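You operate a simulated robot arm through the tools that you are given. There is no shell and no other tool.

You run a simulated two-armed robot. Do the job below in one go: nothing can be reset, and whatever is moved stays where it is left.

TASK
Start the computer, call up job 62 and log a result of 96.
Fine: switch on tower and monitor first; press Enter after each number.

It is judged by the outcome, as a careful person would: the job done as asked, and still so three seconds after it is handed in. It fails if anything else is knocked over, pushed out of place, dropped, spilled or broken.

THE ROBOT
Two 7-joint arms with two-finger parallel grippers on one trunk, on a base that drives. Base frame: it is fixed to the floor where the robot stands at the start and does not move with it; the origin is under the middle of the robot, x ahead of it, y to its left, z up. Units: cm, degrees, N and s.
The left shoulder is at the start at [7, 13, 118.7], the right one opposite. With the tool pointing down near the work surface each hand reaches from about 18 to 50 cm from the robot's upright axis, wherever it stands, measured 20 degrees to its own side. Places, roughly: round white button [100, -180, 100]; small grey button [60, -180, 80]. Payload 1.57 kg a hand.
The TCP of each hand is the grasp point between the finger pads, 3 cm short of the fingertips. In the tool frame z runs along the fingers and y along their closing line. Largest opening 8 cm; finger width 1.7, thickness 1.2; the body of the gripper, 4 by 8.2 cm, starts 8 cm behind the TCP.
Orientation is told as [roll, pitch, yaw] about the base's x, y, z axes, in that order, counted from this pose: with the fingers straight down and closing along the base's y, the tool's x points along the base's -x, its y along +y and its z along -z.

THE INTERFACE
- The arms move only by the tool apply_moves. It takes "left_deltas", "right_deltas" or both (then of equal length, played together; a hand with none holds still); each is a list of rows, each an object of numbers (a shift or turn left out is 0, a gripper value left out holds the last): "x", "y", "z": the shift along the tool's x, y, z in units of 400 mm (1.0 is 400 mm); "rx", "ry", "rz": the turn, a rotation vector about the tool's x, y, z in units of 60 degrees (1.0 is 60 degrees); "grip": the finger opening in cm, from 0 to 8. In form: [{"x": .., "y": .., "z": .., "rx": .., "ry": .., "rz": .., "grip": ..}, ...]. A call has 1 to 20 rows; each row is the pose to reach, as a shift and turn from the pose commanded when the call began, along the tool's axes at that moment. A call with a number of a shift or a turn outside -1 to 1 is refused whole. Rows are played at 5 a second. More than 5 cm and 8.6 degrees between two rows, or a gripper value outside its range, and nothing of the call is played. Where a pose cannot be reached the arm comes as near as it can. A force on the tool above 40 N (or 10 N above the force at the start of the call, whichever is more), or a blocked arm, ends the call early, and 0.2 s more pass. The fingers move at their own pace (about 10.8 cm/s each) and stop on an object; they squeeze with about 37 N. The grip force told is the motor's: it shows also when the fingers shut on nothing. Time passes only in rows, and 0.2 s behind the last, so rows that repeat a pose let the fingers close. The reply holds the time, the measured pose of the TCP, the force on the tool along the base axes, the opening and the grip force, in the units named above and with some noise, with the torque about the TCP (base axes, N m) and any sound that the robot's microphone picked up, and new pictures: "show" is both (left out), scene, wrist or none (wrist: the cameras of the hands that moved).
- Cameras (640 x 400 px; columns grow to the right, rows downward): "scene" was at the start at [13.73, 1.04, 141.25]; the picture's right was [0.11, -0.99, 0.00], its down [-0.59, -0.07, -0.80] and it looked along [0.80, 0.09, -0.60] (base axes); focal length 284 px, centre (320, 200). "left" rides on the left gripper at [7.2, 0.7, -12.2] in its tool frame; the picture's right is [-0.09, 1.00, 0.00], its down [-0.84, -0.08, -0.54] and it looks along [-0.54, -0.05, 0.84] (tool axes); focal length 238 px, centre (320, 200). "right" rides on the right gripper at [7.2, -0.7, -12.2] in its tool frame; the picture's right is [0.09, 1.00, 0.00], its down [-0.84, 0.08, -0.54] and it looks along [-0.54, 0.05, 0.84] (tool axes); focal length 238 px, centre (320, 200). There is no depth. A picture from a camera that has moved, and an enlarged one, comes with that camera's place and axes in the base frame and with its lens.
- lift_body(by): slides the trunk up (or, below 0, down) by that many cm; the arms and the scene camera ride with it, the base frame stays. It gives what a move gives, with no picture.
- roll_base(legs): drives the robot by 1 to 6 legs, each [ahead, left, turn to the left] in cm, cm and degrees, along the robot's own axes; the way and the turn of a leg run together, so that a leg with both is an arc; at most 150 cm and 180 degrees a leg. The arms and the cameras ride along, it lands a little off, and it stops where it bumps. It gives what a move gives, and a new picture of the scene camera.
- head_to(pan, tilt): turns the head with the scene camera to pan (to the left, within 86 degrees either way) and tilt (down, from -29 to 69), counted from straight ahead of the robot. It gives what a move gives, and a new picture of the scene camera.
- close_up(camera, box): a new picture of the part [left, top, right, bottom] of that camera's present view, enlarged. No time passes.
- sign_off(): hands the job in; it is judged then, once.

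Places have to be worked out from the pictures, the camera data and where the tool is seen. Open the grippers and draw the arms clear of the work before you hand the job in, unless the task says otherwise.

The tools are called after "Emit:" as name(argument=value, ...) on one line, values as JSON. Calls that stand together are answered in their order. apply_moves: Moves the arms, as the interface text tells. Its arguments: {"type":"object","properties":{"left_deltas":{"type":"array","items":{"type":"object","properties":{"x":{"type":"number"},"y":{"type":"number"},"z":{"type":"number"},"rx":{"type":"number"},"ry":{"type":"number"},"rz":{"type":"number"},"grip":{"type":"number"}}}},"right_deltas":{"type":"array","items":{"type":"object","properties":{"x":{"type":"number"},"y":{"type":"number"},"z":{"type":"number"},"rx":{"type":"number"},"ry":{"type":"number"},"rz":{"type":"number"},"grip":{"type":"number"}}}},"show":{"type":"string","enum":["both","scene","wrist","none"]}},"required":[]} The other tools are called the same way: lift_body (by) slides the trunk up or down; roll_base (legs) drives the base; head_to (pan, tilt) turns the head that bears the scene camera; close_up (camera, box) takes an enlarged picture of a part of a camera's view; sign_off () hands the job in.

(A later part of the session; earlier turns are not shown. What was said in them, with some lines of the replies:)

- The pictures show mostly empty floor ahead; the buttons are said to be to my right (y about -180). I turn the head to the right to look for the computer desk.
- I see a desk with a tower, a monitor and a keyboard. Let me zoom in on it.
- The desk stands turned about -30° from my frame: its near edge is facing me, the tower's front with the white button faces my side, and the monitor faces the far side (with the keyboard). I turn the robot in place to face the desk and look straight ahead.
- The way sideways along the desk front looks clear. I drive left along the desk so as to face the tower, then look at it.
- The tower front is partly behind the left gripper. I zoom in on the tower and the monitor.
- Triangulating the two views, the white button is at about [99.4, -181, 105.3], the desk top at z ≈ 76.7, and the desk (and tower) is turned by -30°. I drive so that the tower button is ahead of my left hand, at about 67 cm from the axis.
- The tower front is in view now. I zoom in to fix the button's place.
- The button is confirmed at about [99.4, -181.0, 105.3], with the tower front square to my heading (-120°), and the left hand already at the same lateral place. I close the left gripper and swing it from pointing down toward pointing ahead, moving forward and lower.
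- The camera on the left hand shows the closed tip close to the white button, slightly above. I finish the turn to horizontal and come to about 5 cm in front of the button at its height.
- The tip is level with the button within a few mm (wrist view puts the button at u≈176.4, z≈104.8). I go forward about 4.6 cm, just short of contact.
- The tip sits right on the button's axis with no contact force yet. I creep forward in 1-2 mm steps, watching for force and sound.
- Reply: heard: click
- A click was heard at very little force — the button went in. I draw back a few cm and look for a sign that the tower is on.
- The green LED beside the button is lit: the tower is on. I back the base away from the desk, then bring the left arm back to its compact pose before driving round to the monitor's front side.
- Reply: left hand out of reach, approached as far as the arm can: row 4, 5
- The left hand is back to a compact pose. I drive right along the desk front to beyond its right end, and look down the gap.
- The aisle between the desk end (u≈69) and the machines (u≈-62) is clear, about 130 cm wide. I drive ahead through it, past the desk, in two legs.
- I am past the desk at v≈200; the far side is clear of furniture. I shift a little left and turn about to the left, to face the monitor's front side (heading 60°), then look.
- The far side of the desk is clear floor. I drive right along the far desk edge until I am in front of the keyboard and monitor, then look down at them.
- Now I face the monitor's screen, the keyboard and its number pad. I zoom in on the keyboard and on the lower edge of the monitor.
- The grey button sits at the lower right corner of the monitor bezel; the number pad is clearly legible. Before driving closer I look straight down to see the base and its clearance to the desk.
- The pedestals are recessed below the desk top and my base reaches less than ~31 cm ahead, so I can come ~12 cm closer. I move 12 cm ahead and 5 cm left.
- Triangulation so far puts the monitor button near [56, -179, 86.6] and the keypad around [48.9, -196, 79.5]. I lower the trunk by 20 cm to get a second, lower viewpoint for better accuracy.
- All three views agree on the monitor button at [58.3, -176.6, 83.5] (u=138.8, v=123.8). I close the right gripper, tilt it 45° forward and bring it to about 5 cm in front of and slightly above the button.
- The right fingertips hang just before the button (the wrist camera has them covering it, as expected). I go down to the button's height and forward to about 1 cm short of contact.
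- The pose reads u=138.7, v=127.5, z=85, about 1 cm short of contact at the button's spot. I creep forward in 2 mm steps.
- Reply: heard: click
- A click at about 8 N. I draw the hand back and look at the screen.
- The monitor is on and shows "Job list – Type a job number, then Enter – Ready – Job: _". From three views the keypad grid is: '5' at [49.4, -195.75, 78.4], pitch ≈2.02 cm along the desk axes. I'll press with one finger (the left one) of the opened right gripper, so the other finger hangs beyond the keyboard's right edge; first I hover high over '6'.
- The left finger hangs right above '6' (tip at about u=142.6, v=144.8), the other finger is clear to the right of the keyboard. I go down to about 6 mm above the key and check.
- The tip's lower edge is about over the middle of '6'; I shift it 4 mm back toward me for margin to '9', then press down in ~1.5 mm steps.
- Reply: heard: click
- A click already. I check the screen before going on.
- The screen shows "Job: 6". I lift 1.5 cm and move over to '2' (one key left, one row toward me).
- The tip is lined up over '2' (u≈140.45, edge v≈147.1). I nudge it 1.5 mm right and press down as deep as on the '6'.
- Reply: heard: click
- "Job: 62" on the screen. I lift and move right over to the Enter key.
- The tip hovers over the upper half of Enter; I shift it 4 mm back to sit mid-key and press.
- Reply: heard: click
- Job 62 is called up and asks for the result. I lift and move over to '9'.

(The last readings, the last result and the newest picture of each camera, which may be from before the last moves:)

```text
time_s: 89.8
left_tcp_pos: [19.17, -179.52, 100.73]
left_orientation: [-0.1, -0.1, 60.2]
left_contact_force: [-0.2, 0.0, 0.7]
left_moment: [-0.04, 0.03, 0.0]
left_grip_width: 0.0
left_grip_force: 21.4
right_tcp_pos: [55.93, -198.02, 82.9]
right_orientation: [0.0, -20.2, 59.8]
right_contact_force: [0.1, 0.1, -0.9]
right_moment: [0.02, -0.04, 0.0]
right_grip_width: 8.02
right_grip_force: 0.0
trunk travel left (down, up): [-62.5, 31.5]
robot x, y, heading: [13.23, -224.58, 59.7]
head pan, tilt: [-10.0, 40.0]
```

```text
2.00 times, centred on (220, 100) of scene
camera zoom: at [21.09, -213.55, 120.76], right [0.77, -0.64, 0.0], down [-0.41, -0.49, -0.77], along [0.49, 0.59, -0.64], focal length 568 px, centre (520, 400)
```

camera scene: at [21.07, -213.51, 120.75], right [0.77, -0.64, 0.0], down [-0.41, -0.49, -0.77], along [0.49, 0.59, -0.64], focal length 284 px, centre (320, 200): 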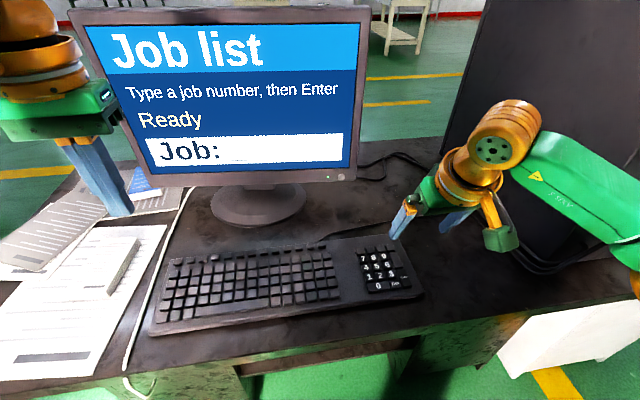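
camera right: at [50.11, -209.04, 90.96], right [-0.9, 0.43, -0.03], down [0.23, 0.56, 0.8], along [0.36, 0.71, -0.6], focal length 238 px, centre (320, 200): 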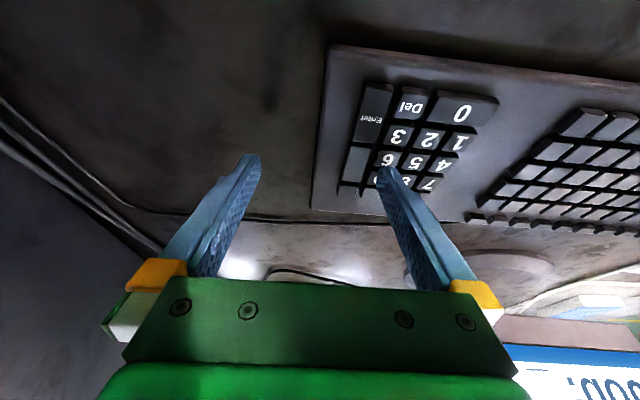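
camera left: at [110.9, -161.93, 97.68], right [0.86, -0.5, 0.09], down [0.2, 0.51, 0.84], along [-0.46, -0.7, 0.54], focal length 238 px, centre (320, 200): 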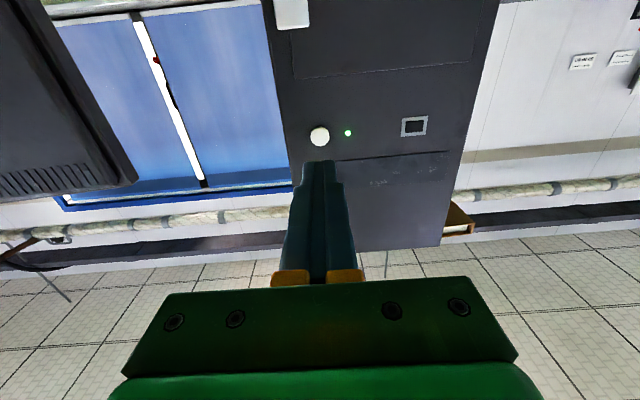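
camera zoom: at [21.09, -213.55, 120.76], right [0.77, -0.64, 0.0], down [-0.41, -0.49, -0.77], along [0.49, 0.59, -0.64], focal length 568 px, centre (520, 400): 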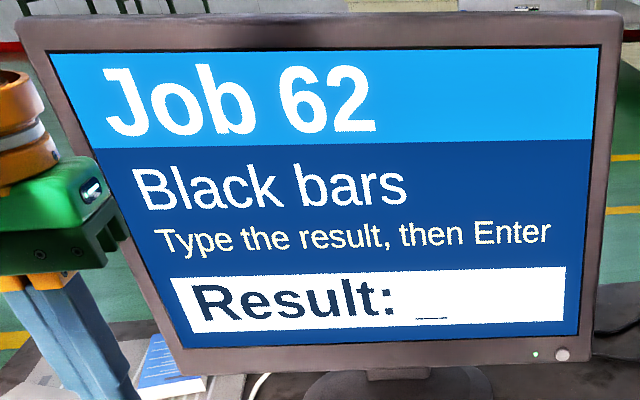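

The tip is over '9' (u≈142.8, edge v≈143.1), with the screen unchanged. I press.

Emit:
apply_moves(right_deltas=[{"x": 0.0065, "y": 0.001, "z": 0.0135}, {"x": 0.0108, "y": 0.001, "z": 0.0253}, {"x": 0.0125, "y": 0.001, "z": 0.03}, {"x": 0.0142, "y": 0.001, "z": 0.0348}], show="none")

Emit:
close_up(camera="scene", box=[60, 0, 380, 200])

```text
time_s: 90.8
left_tcp_pos: [19.14, -179.45, 100.74]
left_orientation: [-0.1, -0.1, 60.0]
left_contact_force: [0.3, -0.6, 0.7]
left_moment: [0.0, -0.01, 0.02]
left_grip_width: 0.0
left_grip_force: 21.3
right_tcp_pos: [55.72, -197.82, 81.39]
right_orientation: [0.1, -20.1, 59.8]
right_contact_force: [-0.3, -0.4, 0.1]
right_moment: [0.05, 0.0, -0.01]
right_grip_width: 8.01
right_grip_force: 0.0
trunk travel left (down, up): [-62.5, 31.5]
robot x, y, heading: [13.2, -224.59, 59.7]
head pan, tilt: [-10.0, 40.0]
heard: click
```

```text
2.00 times, centred on (220, 100) of scene
camera zoom: at [21.08, -213.53, 120.76], right [0.77, -0.64, 0.0], down [-0.41, -0.49, -0.77], along [0.49, 0.59, -0.64], focal length 568 px, centre (520, 400)
```

zoom: 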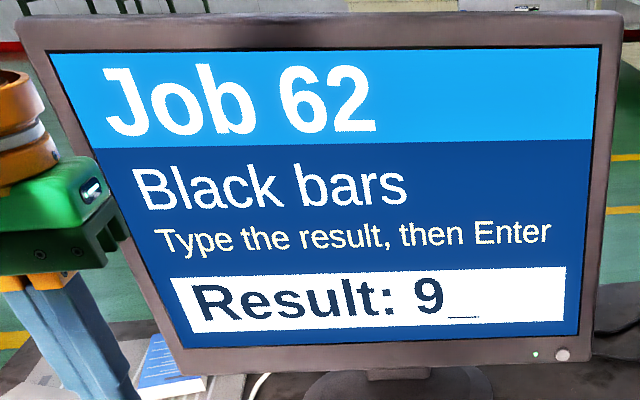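

"Result: 9" is shown. I lift and move one row toward me, over '6'.

Emit:
apply_moves(right_deltas=[{"x": -0.0064, "z": -0.0176}, {"x": -0.0128, "z": -0.0353}, {"x": 0.0109, "z": -0.0439}, {"x": 0.0347, "z": -0.0526}, {"x": 0.0347, "z": -0.0526}], show="none")

Emit:
close_up(camera="scene", box=[340, 220, 440, 300])

Emit:
close_up(camera="right", box=[320, 60, 480, 200])

Emit:
close_up(camera="scene", box=[60, 0, 380, 200])

```text
time_s: 92.0
left_tcp_pos: [19.22, -179.39, 100.65]
left_orientation: [-0.2, -0.1, 60.0]
left_contact_force: [-0.9, 0.0, 0.1]
left_moment: [0.01, -0.01, 0.0]
left_grip_width: 0.0
left_grip_force: 21.1
right_tcp_pos: [54.9, -199.58, 82.77]
right_orientation: [-0.1, -20.1, 59.9]
right_contact_force: [-0.3, 0.2, 0.6]
right_moment: [-0.02, -0.04, 0.01]
right_grip_width: 7.98
right_grip_force: 0.0
trunk travel left (down, up): [-62.5, 31.5]
robot x, y, heading: [13.17, -224.61, 60.2]
head pan, tilt: [-10.0, 40.0]
```

```text
5.00 times, centred on (390, 260) of scene
camera zoom: at [21.09, -213.51, 120.75], right [0.77, -0.64, 0.0], down [-0.41, -0.49, -0.77], along [0.49, 0.59, -0.64], focal length 1420 px, centre (-30, -100)
```

zoom: 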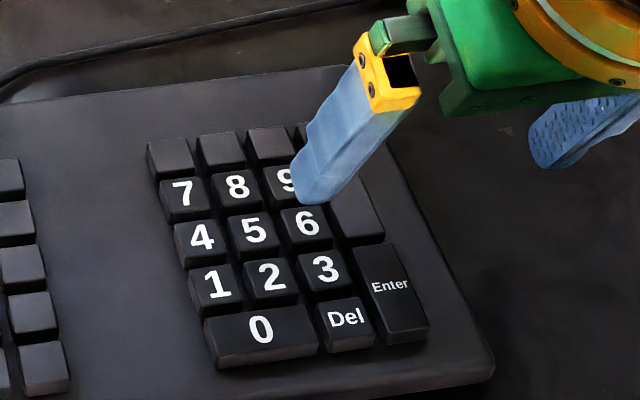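

```text
2.86 times, centred on (400, 130) of right
camera zoom: at [49.98, -209.3, 91.87], right [-0.9, 0.42, -0.03], down [0.23, 0.56, 0.8], along [0.36, 0.71, -0.6], focal length 681 px, centre (91, 400)
```

zoom: 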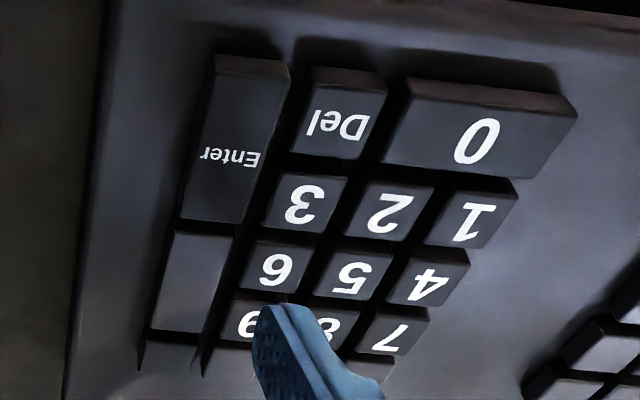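

```text
2.00 times, centred on (220, 100) of scene
camera zoom: at [21.09, -213.51, 120.75], right [0.77, -0.64, 0.0], down [-0.41, -0.49, -0.77], along [0.49, 0.59, -0.64], focal length 568 px, centre (520, 400)
```

zoom: 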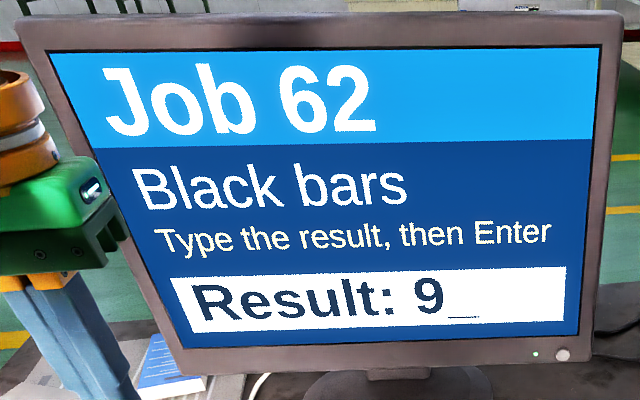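

The tip is over '6' (edge v≈145.1). I press.

Emit:
apply_moves(right_deltas=[{"x": 0.0085, "z": 0.0128}, {"x": 0.0128, "z": 0.0246}, {"x": 0.0145, "z": 0.0293}, {"x": 0.0162, "z": 0.0342}], show="none")

Emit:
close_up(camera="scene", box=[60, 0, 380, 200])

```text
time_s: 93.0
left_tcp_pos: [19.22, -179.38, 100.76]
left_orientation: [0.0, -0.2, 60.1]
left_contact_force: [0.8, -0.4, -0.3]
left_moment: [0.01, 0.02, 0.02]
left_grip_width: 0.01
left_grip_force: 21.1
right_tcp_pos: [54.83, -199.72, 81.34]
right_orientation: [0.0, -20.0, 59.9]
right_contact_force: [0.1, 0.3, 0.1]
right_moment: [0.03, 0.02, -0.01]
right_grip_width: 8.0
right_grip_force: 0.1
trunk travel left (down, up): [-62.5, 31.5]
robot x, y, heading: [13.04, -224.44, 60.0]
head pan, tilt: [-10.0, 40.0]
heard: click
```

```text
2.00 times, centred on (220, 100) of scene
camera zoom: at [21.06, -213.53, 120.76], right [0.77, -0.64, 0.0], down [-0.41, -0.49, -0.77], along [0.49, 0.59, -0.64], focal length 568 px, centre (520, 400)
```

zoom: 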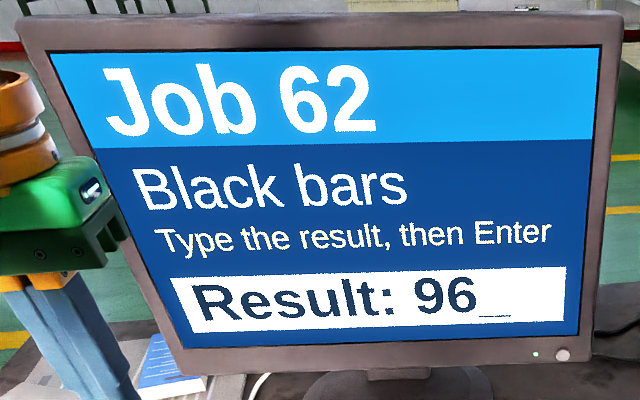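

"Result: 96". I lift and move to Enter again.

Emit:
apply_moves(right_deltas=[{"x": -0.0064, "z": -0.0176}, {"x": -0.0128, "z": -0.0353}, {"x": 0.0231, "y": -0.0246, "z": -0.0484}, {"x": 0.0589, "y": -0.0493, "z": -0.0614}, {"x": 0.0589, "y": -0.0493, "z": -0.0614}], show="none")

Emit:
close_up(camera="scene", box=[340, 220, 440, 300])

Emit:
close_up(camera="right", box=[320, 60, 480, 200])

Emit:
close_up(camera="scene", box=[60, 0, 380, 200])

```text
time_s: 94.2
left_tcp_pos: [19.21, -179.35, 100.56]
left_orientation: [-0.1, -0.1, 60.0]
left_contact_force: [0.0, 0.3, -0.5]
left_moment: [-0.01, -0.02, 0.04]
left_grip_width: 0.01
left_grip_force: 21.6
right_tcp_pos: [54.9, -203.43, 82.6]
right_orientation: [0.0, -20.0, 59.9]
right_contact_force: [-0.2, -1.7, 0.4]
right_moment: [0.0, -0.01, 0.01]
right_grip_width: 8.02
right_grip_force: 0.0
trunk travel left (down, up): [-62.5, 31.5]
robot x, y, heading: [13.03, -224.11, 59.8]
head pan, tilt: [-10.0, 40.0]
```

```text
5.00 times, centred on (390, 260) of scene
camera zoom: at [21.08, -213.48, 120.75], right [0.77, -0.64, 0.0], down [-0.41, -0.49, -0.77], along [0.49, 0.59, -0.64], focal length 1420 px, centre (-30, -100)
```

zoom: 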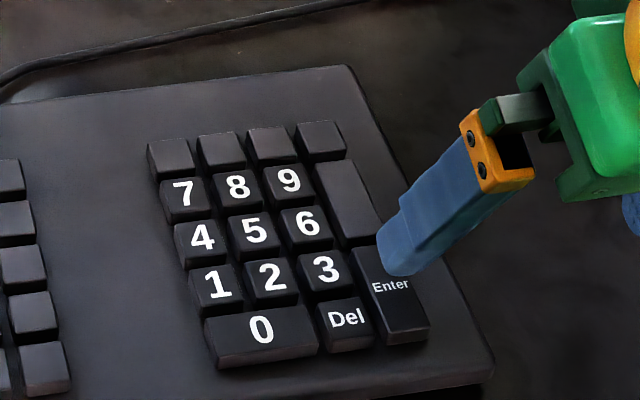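

```text
2.86 times, centred on (400, 130) of right
camera zoom: at [50.11, -213.08, 91.63], right [-0.9, 0.42, -0.03], down [0.23, 0.56, 0.8], along [0.36, 0.71, -0.6], focal length 681 px, centre (91, 400)
```

zoom: 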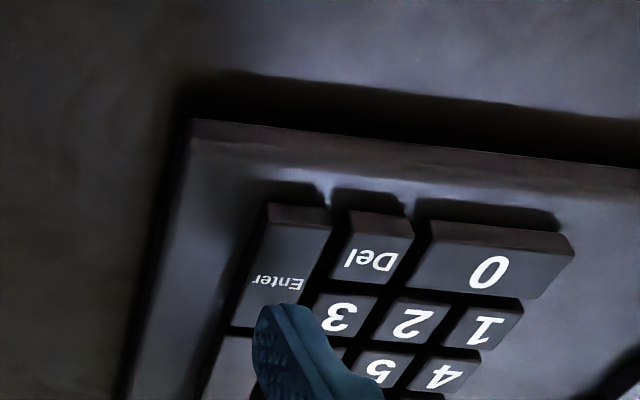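

```text
2.00 times, centred on (220, 100) of scene
camera zoom: at [21.08, -213.48, 120.75], right [0.77, -0.64, 0.0], down [-0.41, -0.49, -0.77], along [0.49, 0.59, -0.64], focal length 568 px, centre (520, 400)
```

zoom: 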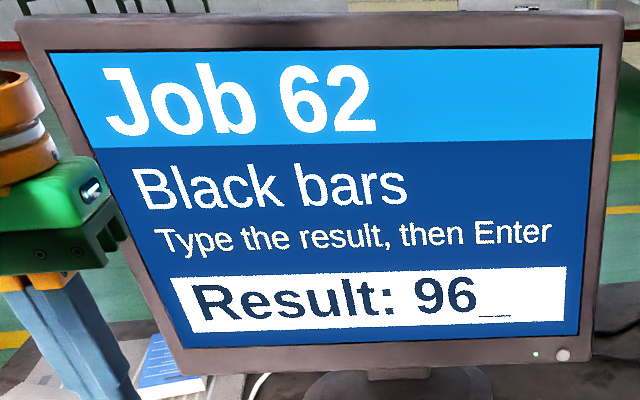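

The tip is over mid-Enter (u≈144.7, v≈148.4). I press.

Emit:
apply_moves(right_deltas=[{"x": 0.0051, "y": -0.002, "z": 0.0141}, {"x": 0.0094, "y": -0.002, "z": 0.0259}, {"x": 0.0111, "y": -0.002, "z": 0.0306}, {"x": 0.0128, "y": -0.002, "z": 0.0353}], show="none")

Emit:
close_up(camera="scene", box=[60, 0, 380, 200])

```text
time_s: 95.2
left_tcp_pos: [19.38, -179.42, 100.77]
left_orientation: [-0.1, -0.1, 60.2]
left_contact_force: [0.4, 0.2, -0.3]
left_moment: [0.01, 0.0, -0.02]
left_grip_width: 0.0
left_grip_force: 21.8
right_tcp_pos: [55.05, -203.43, 81.21]
right_orientation: [0.0, -20.1, 59.9]
right_contact_force: [-0.4, -0.4, 0.2]
right_moment: [0.03, 0.04, -0.01]
right_grip_width: 8.0
right_grip_force: 0.0
trunk travel left (down, up): [-62.5, 31.5]
robot x, y, heading: [13.43, -224.49, 59.9]
head pan, tilt: [-10.0, 40.0]
heard: click
```

```text
2.00 times, centred on (220, 100) of scene
camera zoom: at [21.07, -213.53, 120.76], right [0.77, -0.64, 0.0], down [-0.41, -0.49, -0.77], along [0.49, 0.59, -0.64], focal length 568 px, centre (520, 400)
```

zoom: 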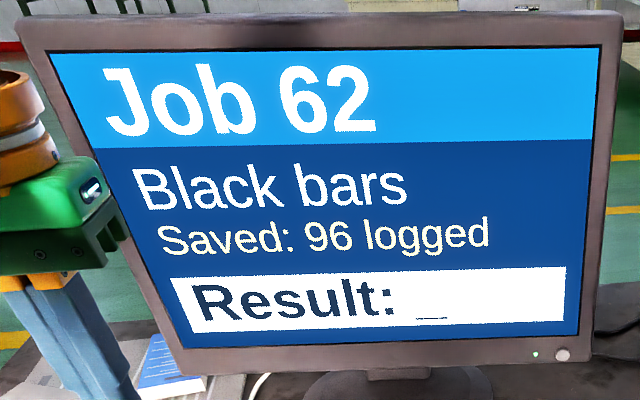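

"Saved: 96 logged" — done. I raise the right hand straight up off the keypad and open the left gripper.

Emit:
apply_moves(right_deltas=[{"x": -0.0128, "z": -0.0353, "grip": 8}, {"x": -0.0342, "z": -0.094}, {"x": -0.0598, "z": -0.1645}, {"x": -0.0855, "z": -0.235}, {"x": -0.111, "z": -0.3055}, {"x": -0.128, "z": -0.3525}], left_deltas=[{"grip": 8}, {"z": -0.02}, {"z": -0.04}, {"z": -0.06}, {"z": -0.08}, {"z": -0.1}], show="scene")

Emit:
roll_base(legs=[[-25, 0, 0]])

Emit:
head_to(pan=-10, tilt=30)

```text
time_s: 96.6
left_tcp_pos: [18.72, -180.25, 102.28]
left_orientation: [-0.1, -0.2, 60.0]
left_contact_force: [-0.1, -0.8, -1.3]
left_moment: [0.01, -0.02, 0.01]
left_grip_width: 8.0
left_grip_force: 0.1
left hand out of reach, approached as far as the arm can: row 2, 3, 4, 5, 6
right_tcp_pos: [54.98, -203.6, 96.52]
right_orientation: [0.0, -20.1, 59.8]
right_contact_force: [-0.5, 0.4, -0.5]
right_moment: [0.04, -0.03, -0.01]
right_grip_width: 8.01
right_grip_force: 0.1
trunk travel left (down, up): [-62.5, 31.5]
robot x, y, heading: [12.92, -224.44, 59.9]
head pan, tilt: [-10.0, 40.0]
camera scene: at [21.02, -213.57, 120.76], right [0.77, -0.64, 0.0], down [-0.41, -0.49, -0.77], along [0.49, 0.59, -0.64], focal length 284 px, centre (320, 200)
```

scene: 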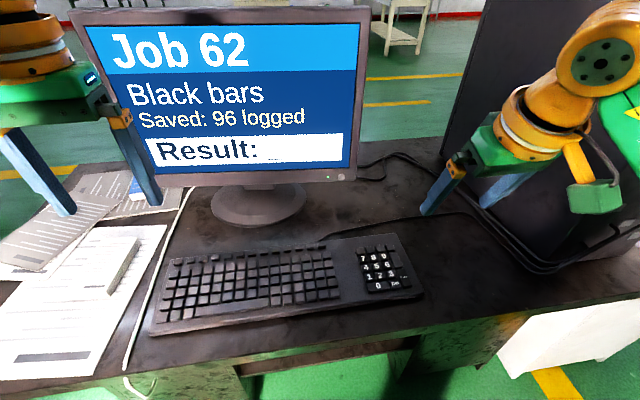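

```text
time_s: 98.4
left_tcp_pos: [5.94, -201.98, 102.34]
left_orientation: [0.0, -0.1, 60.3]
left_contact_force: [-0.1, 0.3, 0.5]
left_moment: [-0.03, 0.02, -0.05]
left_grip_width: 7.98
left_grip_force: 0.1
right_tcp_pos: [42.42, -225.16, 96.43]
right_orientation: [0.0, -20.0, 60.1]
right_contact_force: [-0.2, 0.3, -0.1]
right_moment: [-0.03, 0.03, -0.01]
right_grip_width: 7.99
right_grip_force: 0.1
trunk travel left (down, up): [-62.5, 31.5]
robot x, y, heading: [0.65, -246.24, 60.0]
head pan, tilt: [-10.0, 40.0]
camera scene: at [8.5, -235.25, 120.74], right [0.77, -0.64, 0.0], down [-0.41, -0.49, -0.77], along [0.49, 0.59, -0.64], focal length 284 px, centre (320, 200)
```

scene: 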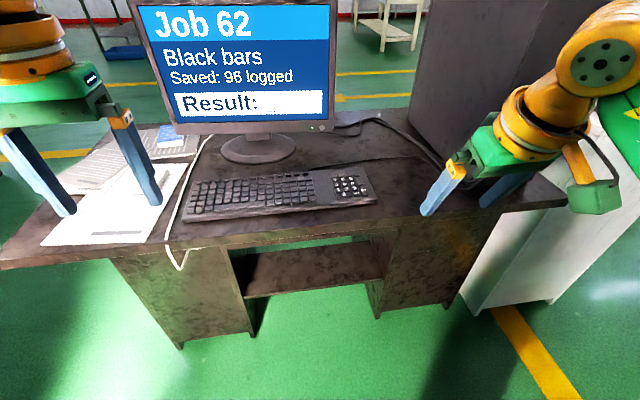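

```text
time_s: 99.1
left_tcp_pos: [5.97, -202.02, 102.43]
left_orientation: [-0.1, -0.2, 60.3]
left_contact_force: [-0.6, -0.6, 0.0]
left_moment: [0.0, -0.02, 0.01]
left_grip_width: 7.96
left_grip_force: 0.0
right_tcp_pos: [42.39, -225.23, 96.46]
right_orientation: [0.0, -20.1, 60.1]
right_contact_force: [0.3, 0.5, 1.3]
right_moment: [0.02, -0.02, 0.01]
right_grip_width: 8.02
right_grip_force: 0.0
trunk travel left (down, up): [-62.5, 31.5]
robot x, y, heading: [0.72, -246.09, 60.0]
head pan, tilt: [-10.0, 30.0]
camera scene: at [8.79, -234.94, 122.29], right [0.77, -0.64, 0.0], down [-0.32, -0.38, -0.87], along [0.56, 0.66, -0.5], focal length 284 px, centre (320, 200)
```

scene: 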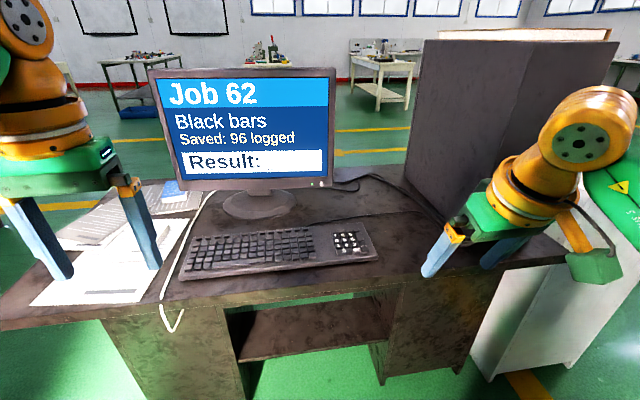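

The tower LED was lit, the monitor shows "Job 62 – Saved: 96 logged". Both grippers are open and clear of the desk, and nothing has been disturbed, so I hand in the job.

Emit:
sign_off()

```text
The job is handed in.
```

The computer is running, and result 96 is logged for job 62. The screen read "Job 62 – Black bars – Saved: 96 logged" when I handed the job in.

- **Power:** I switched on the tower first and its green light came on. Then I switched on the monitor, which showed the job list.
- **Entry:** I typed 62 and Enter, then 96 and Enter. I checked each digit on the screen before going on.
- **Finish:** Both grippers are open and clear of the desk, and I saw nothing knocked over or moved.
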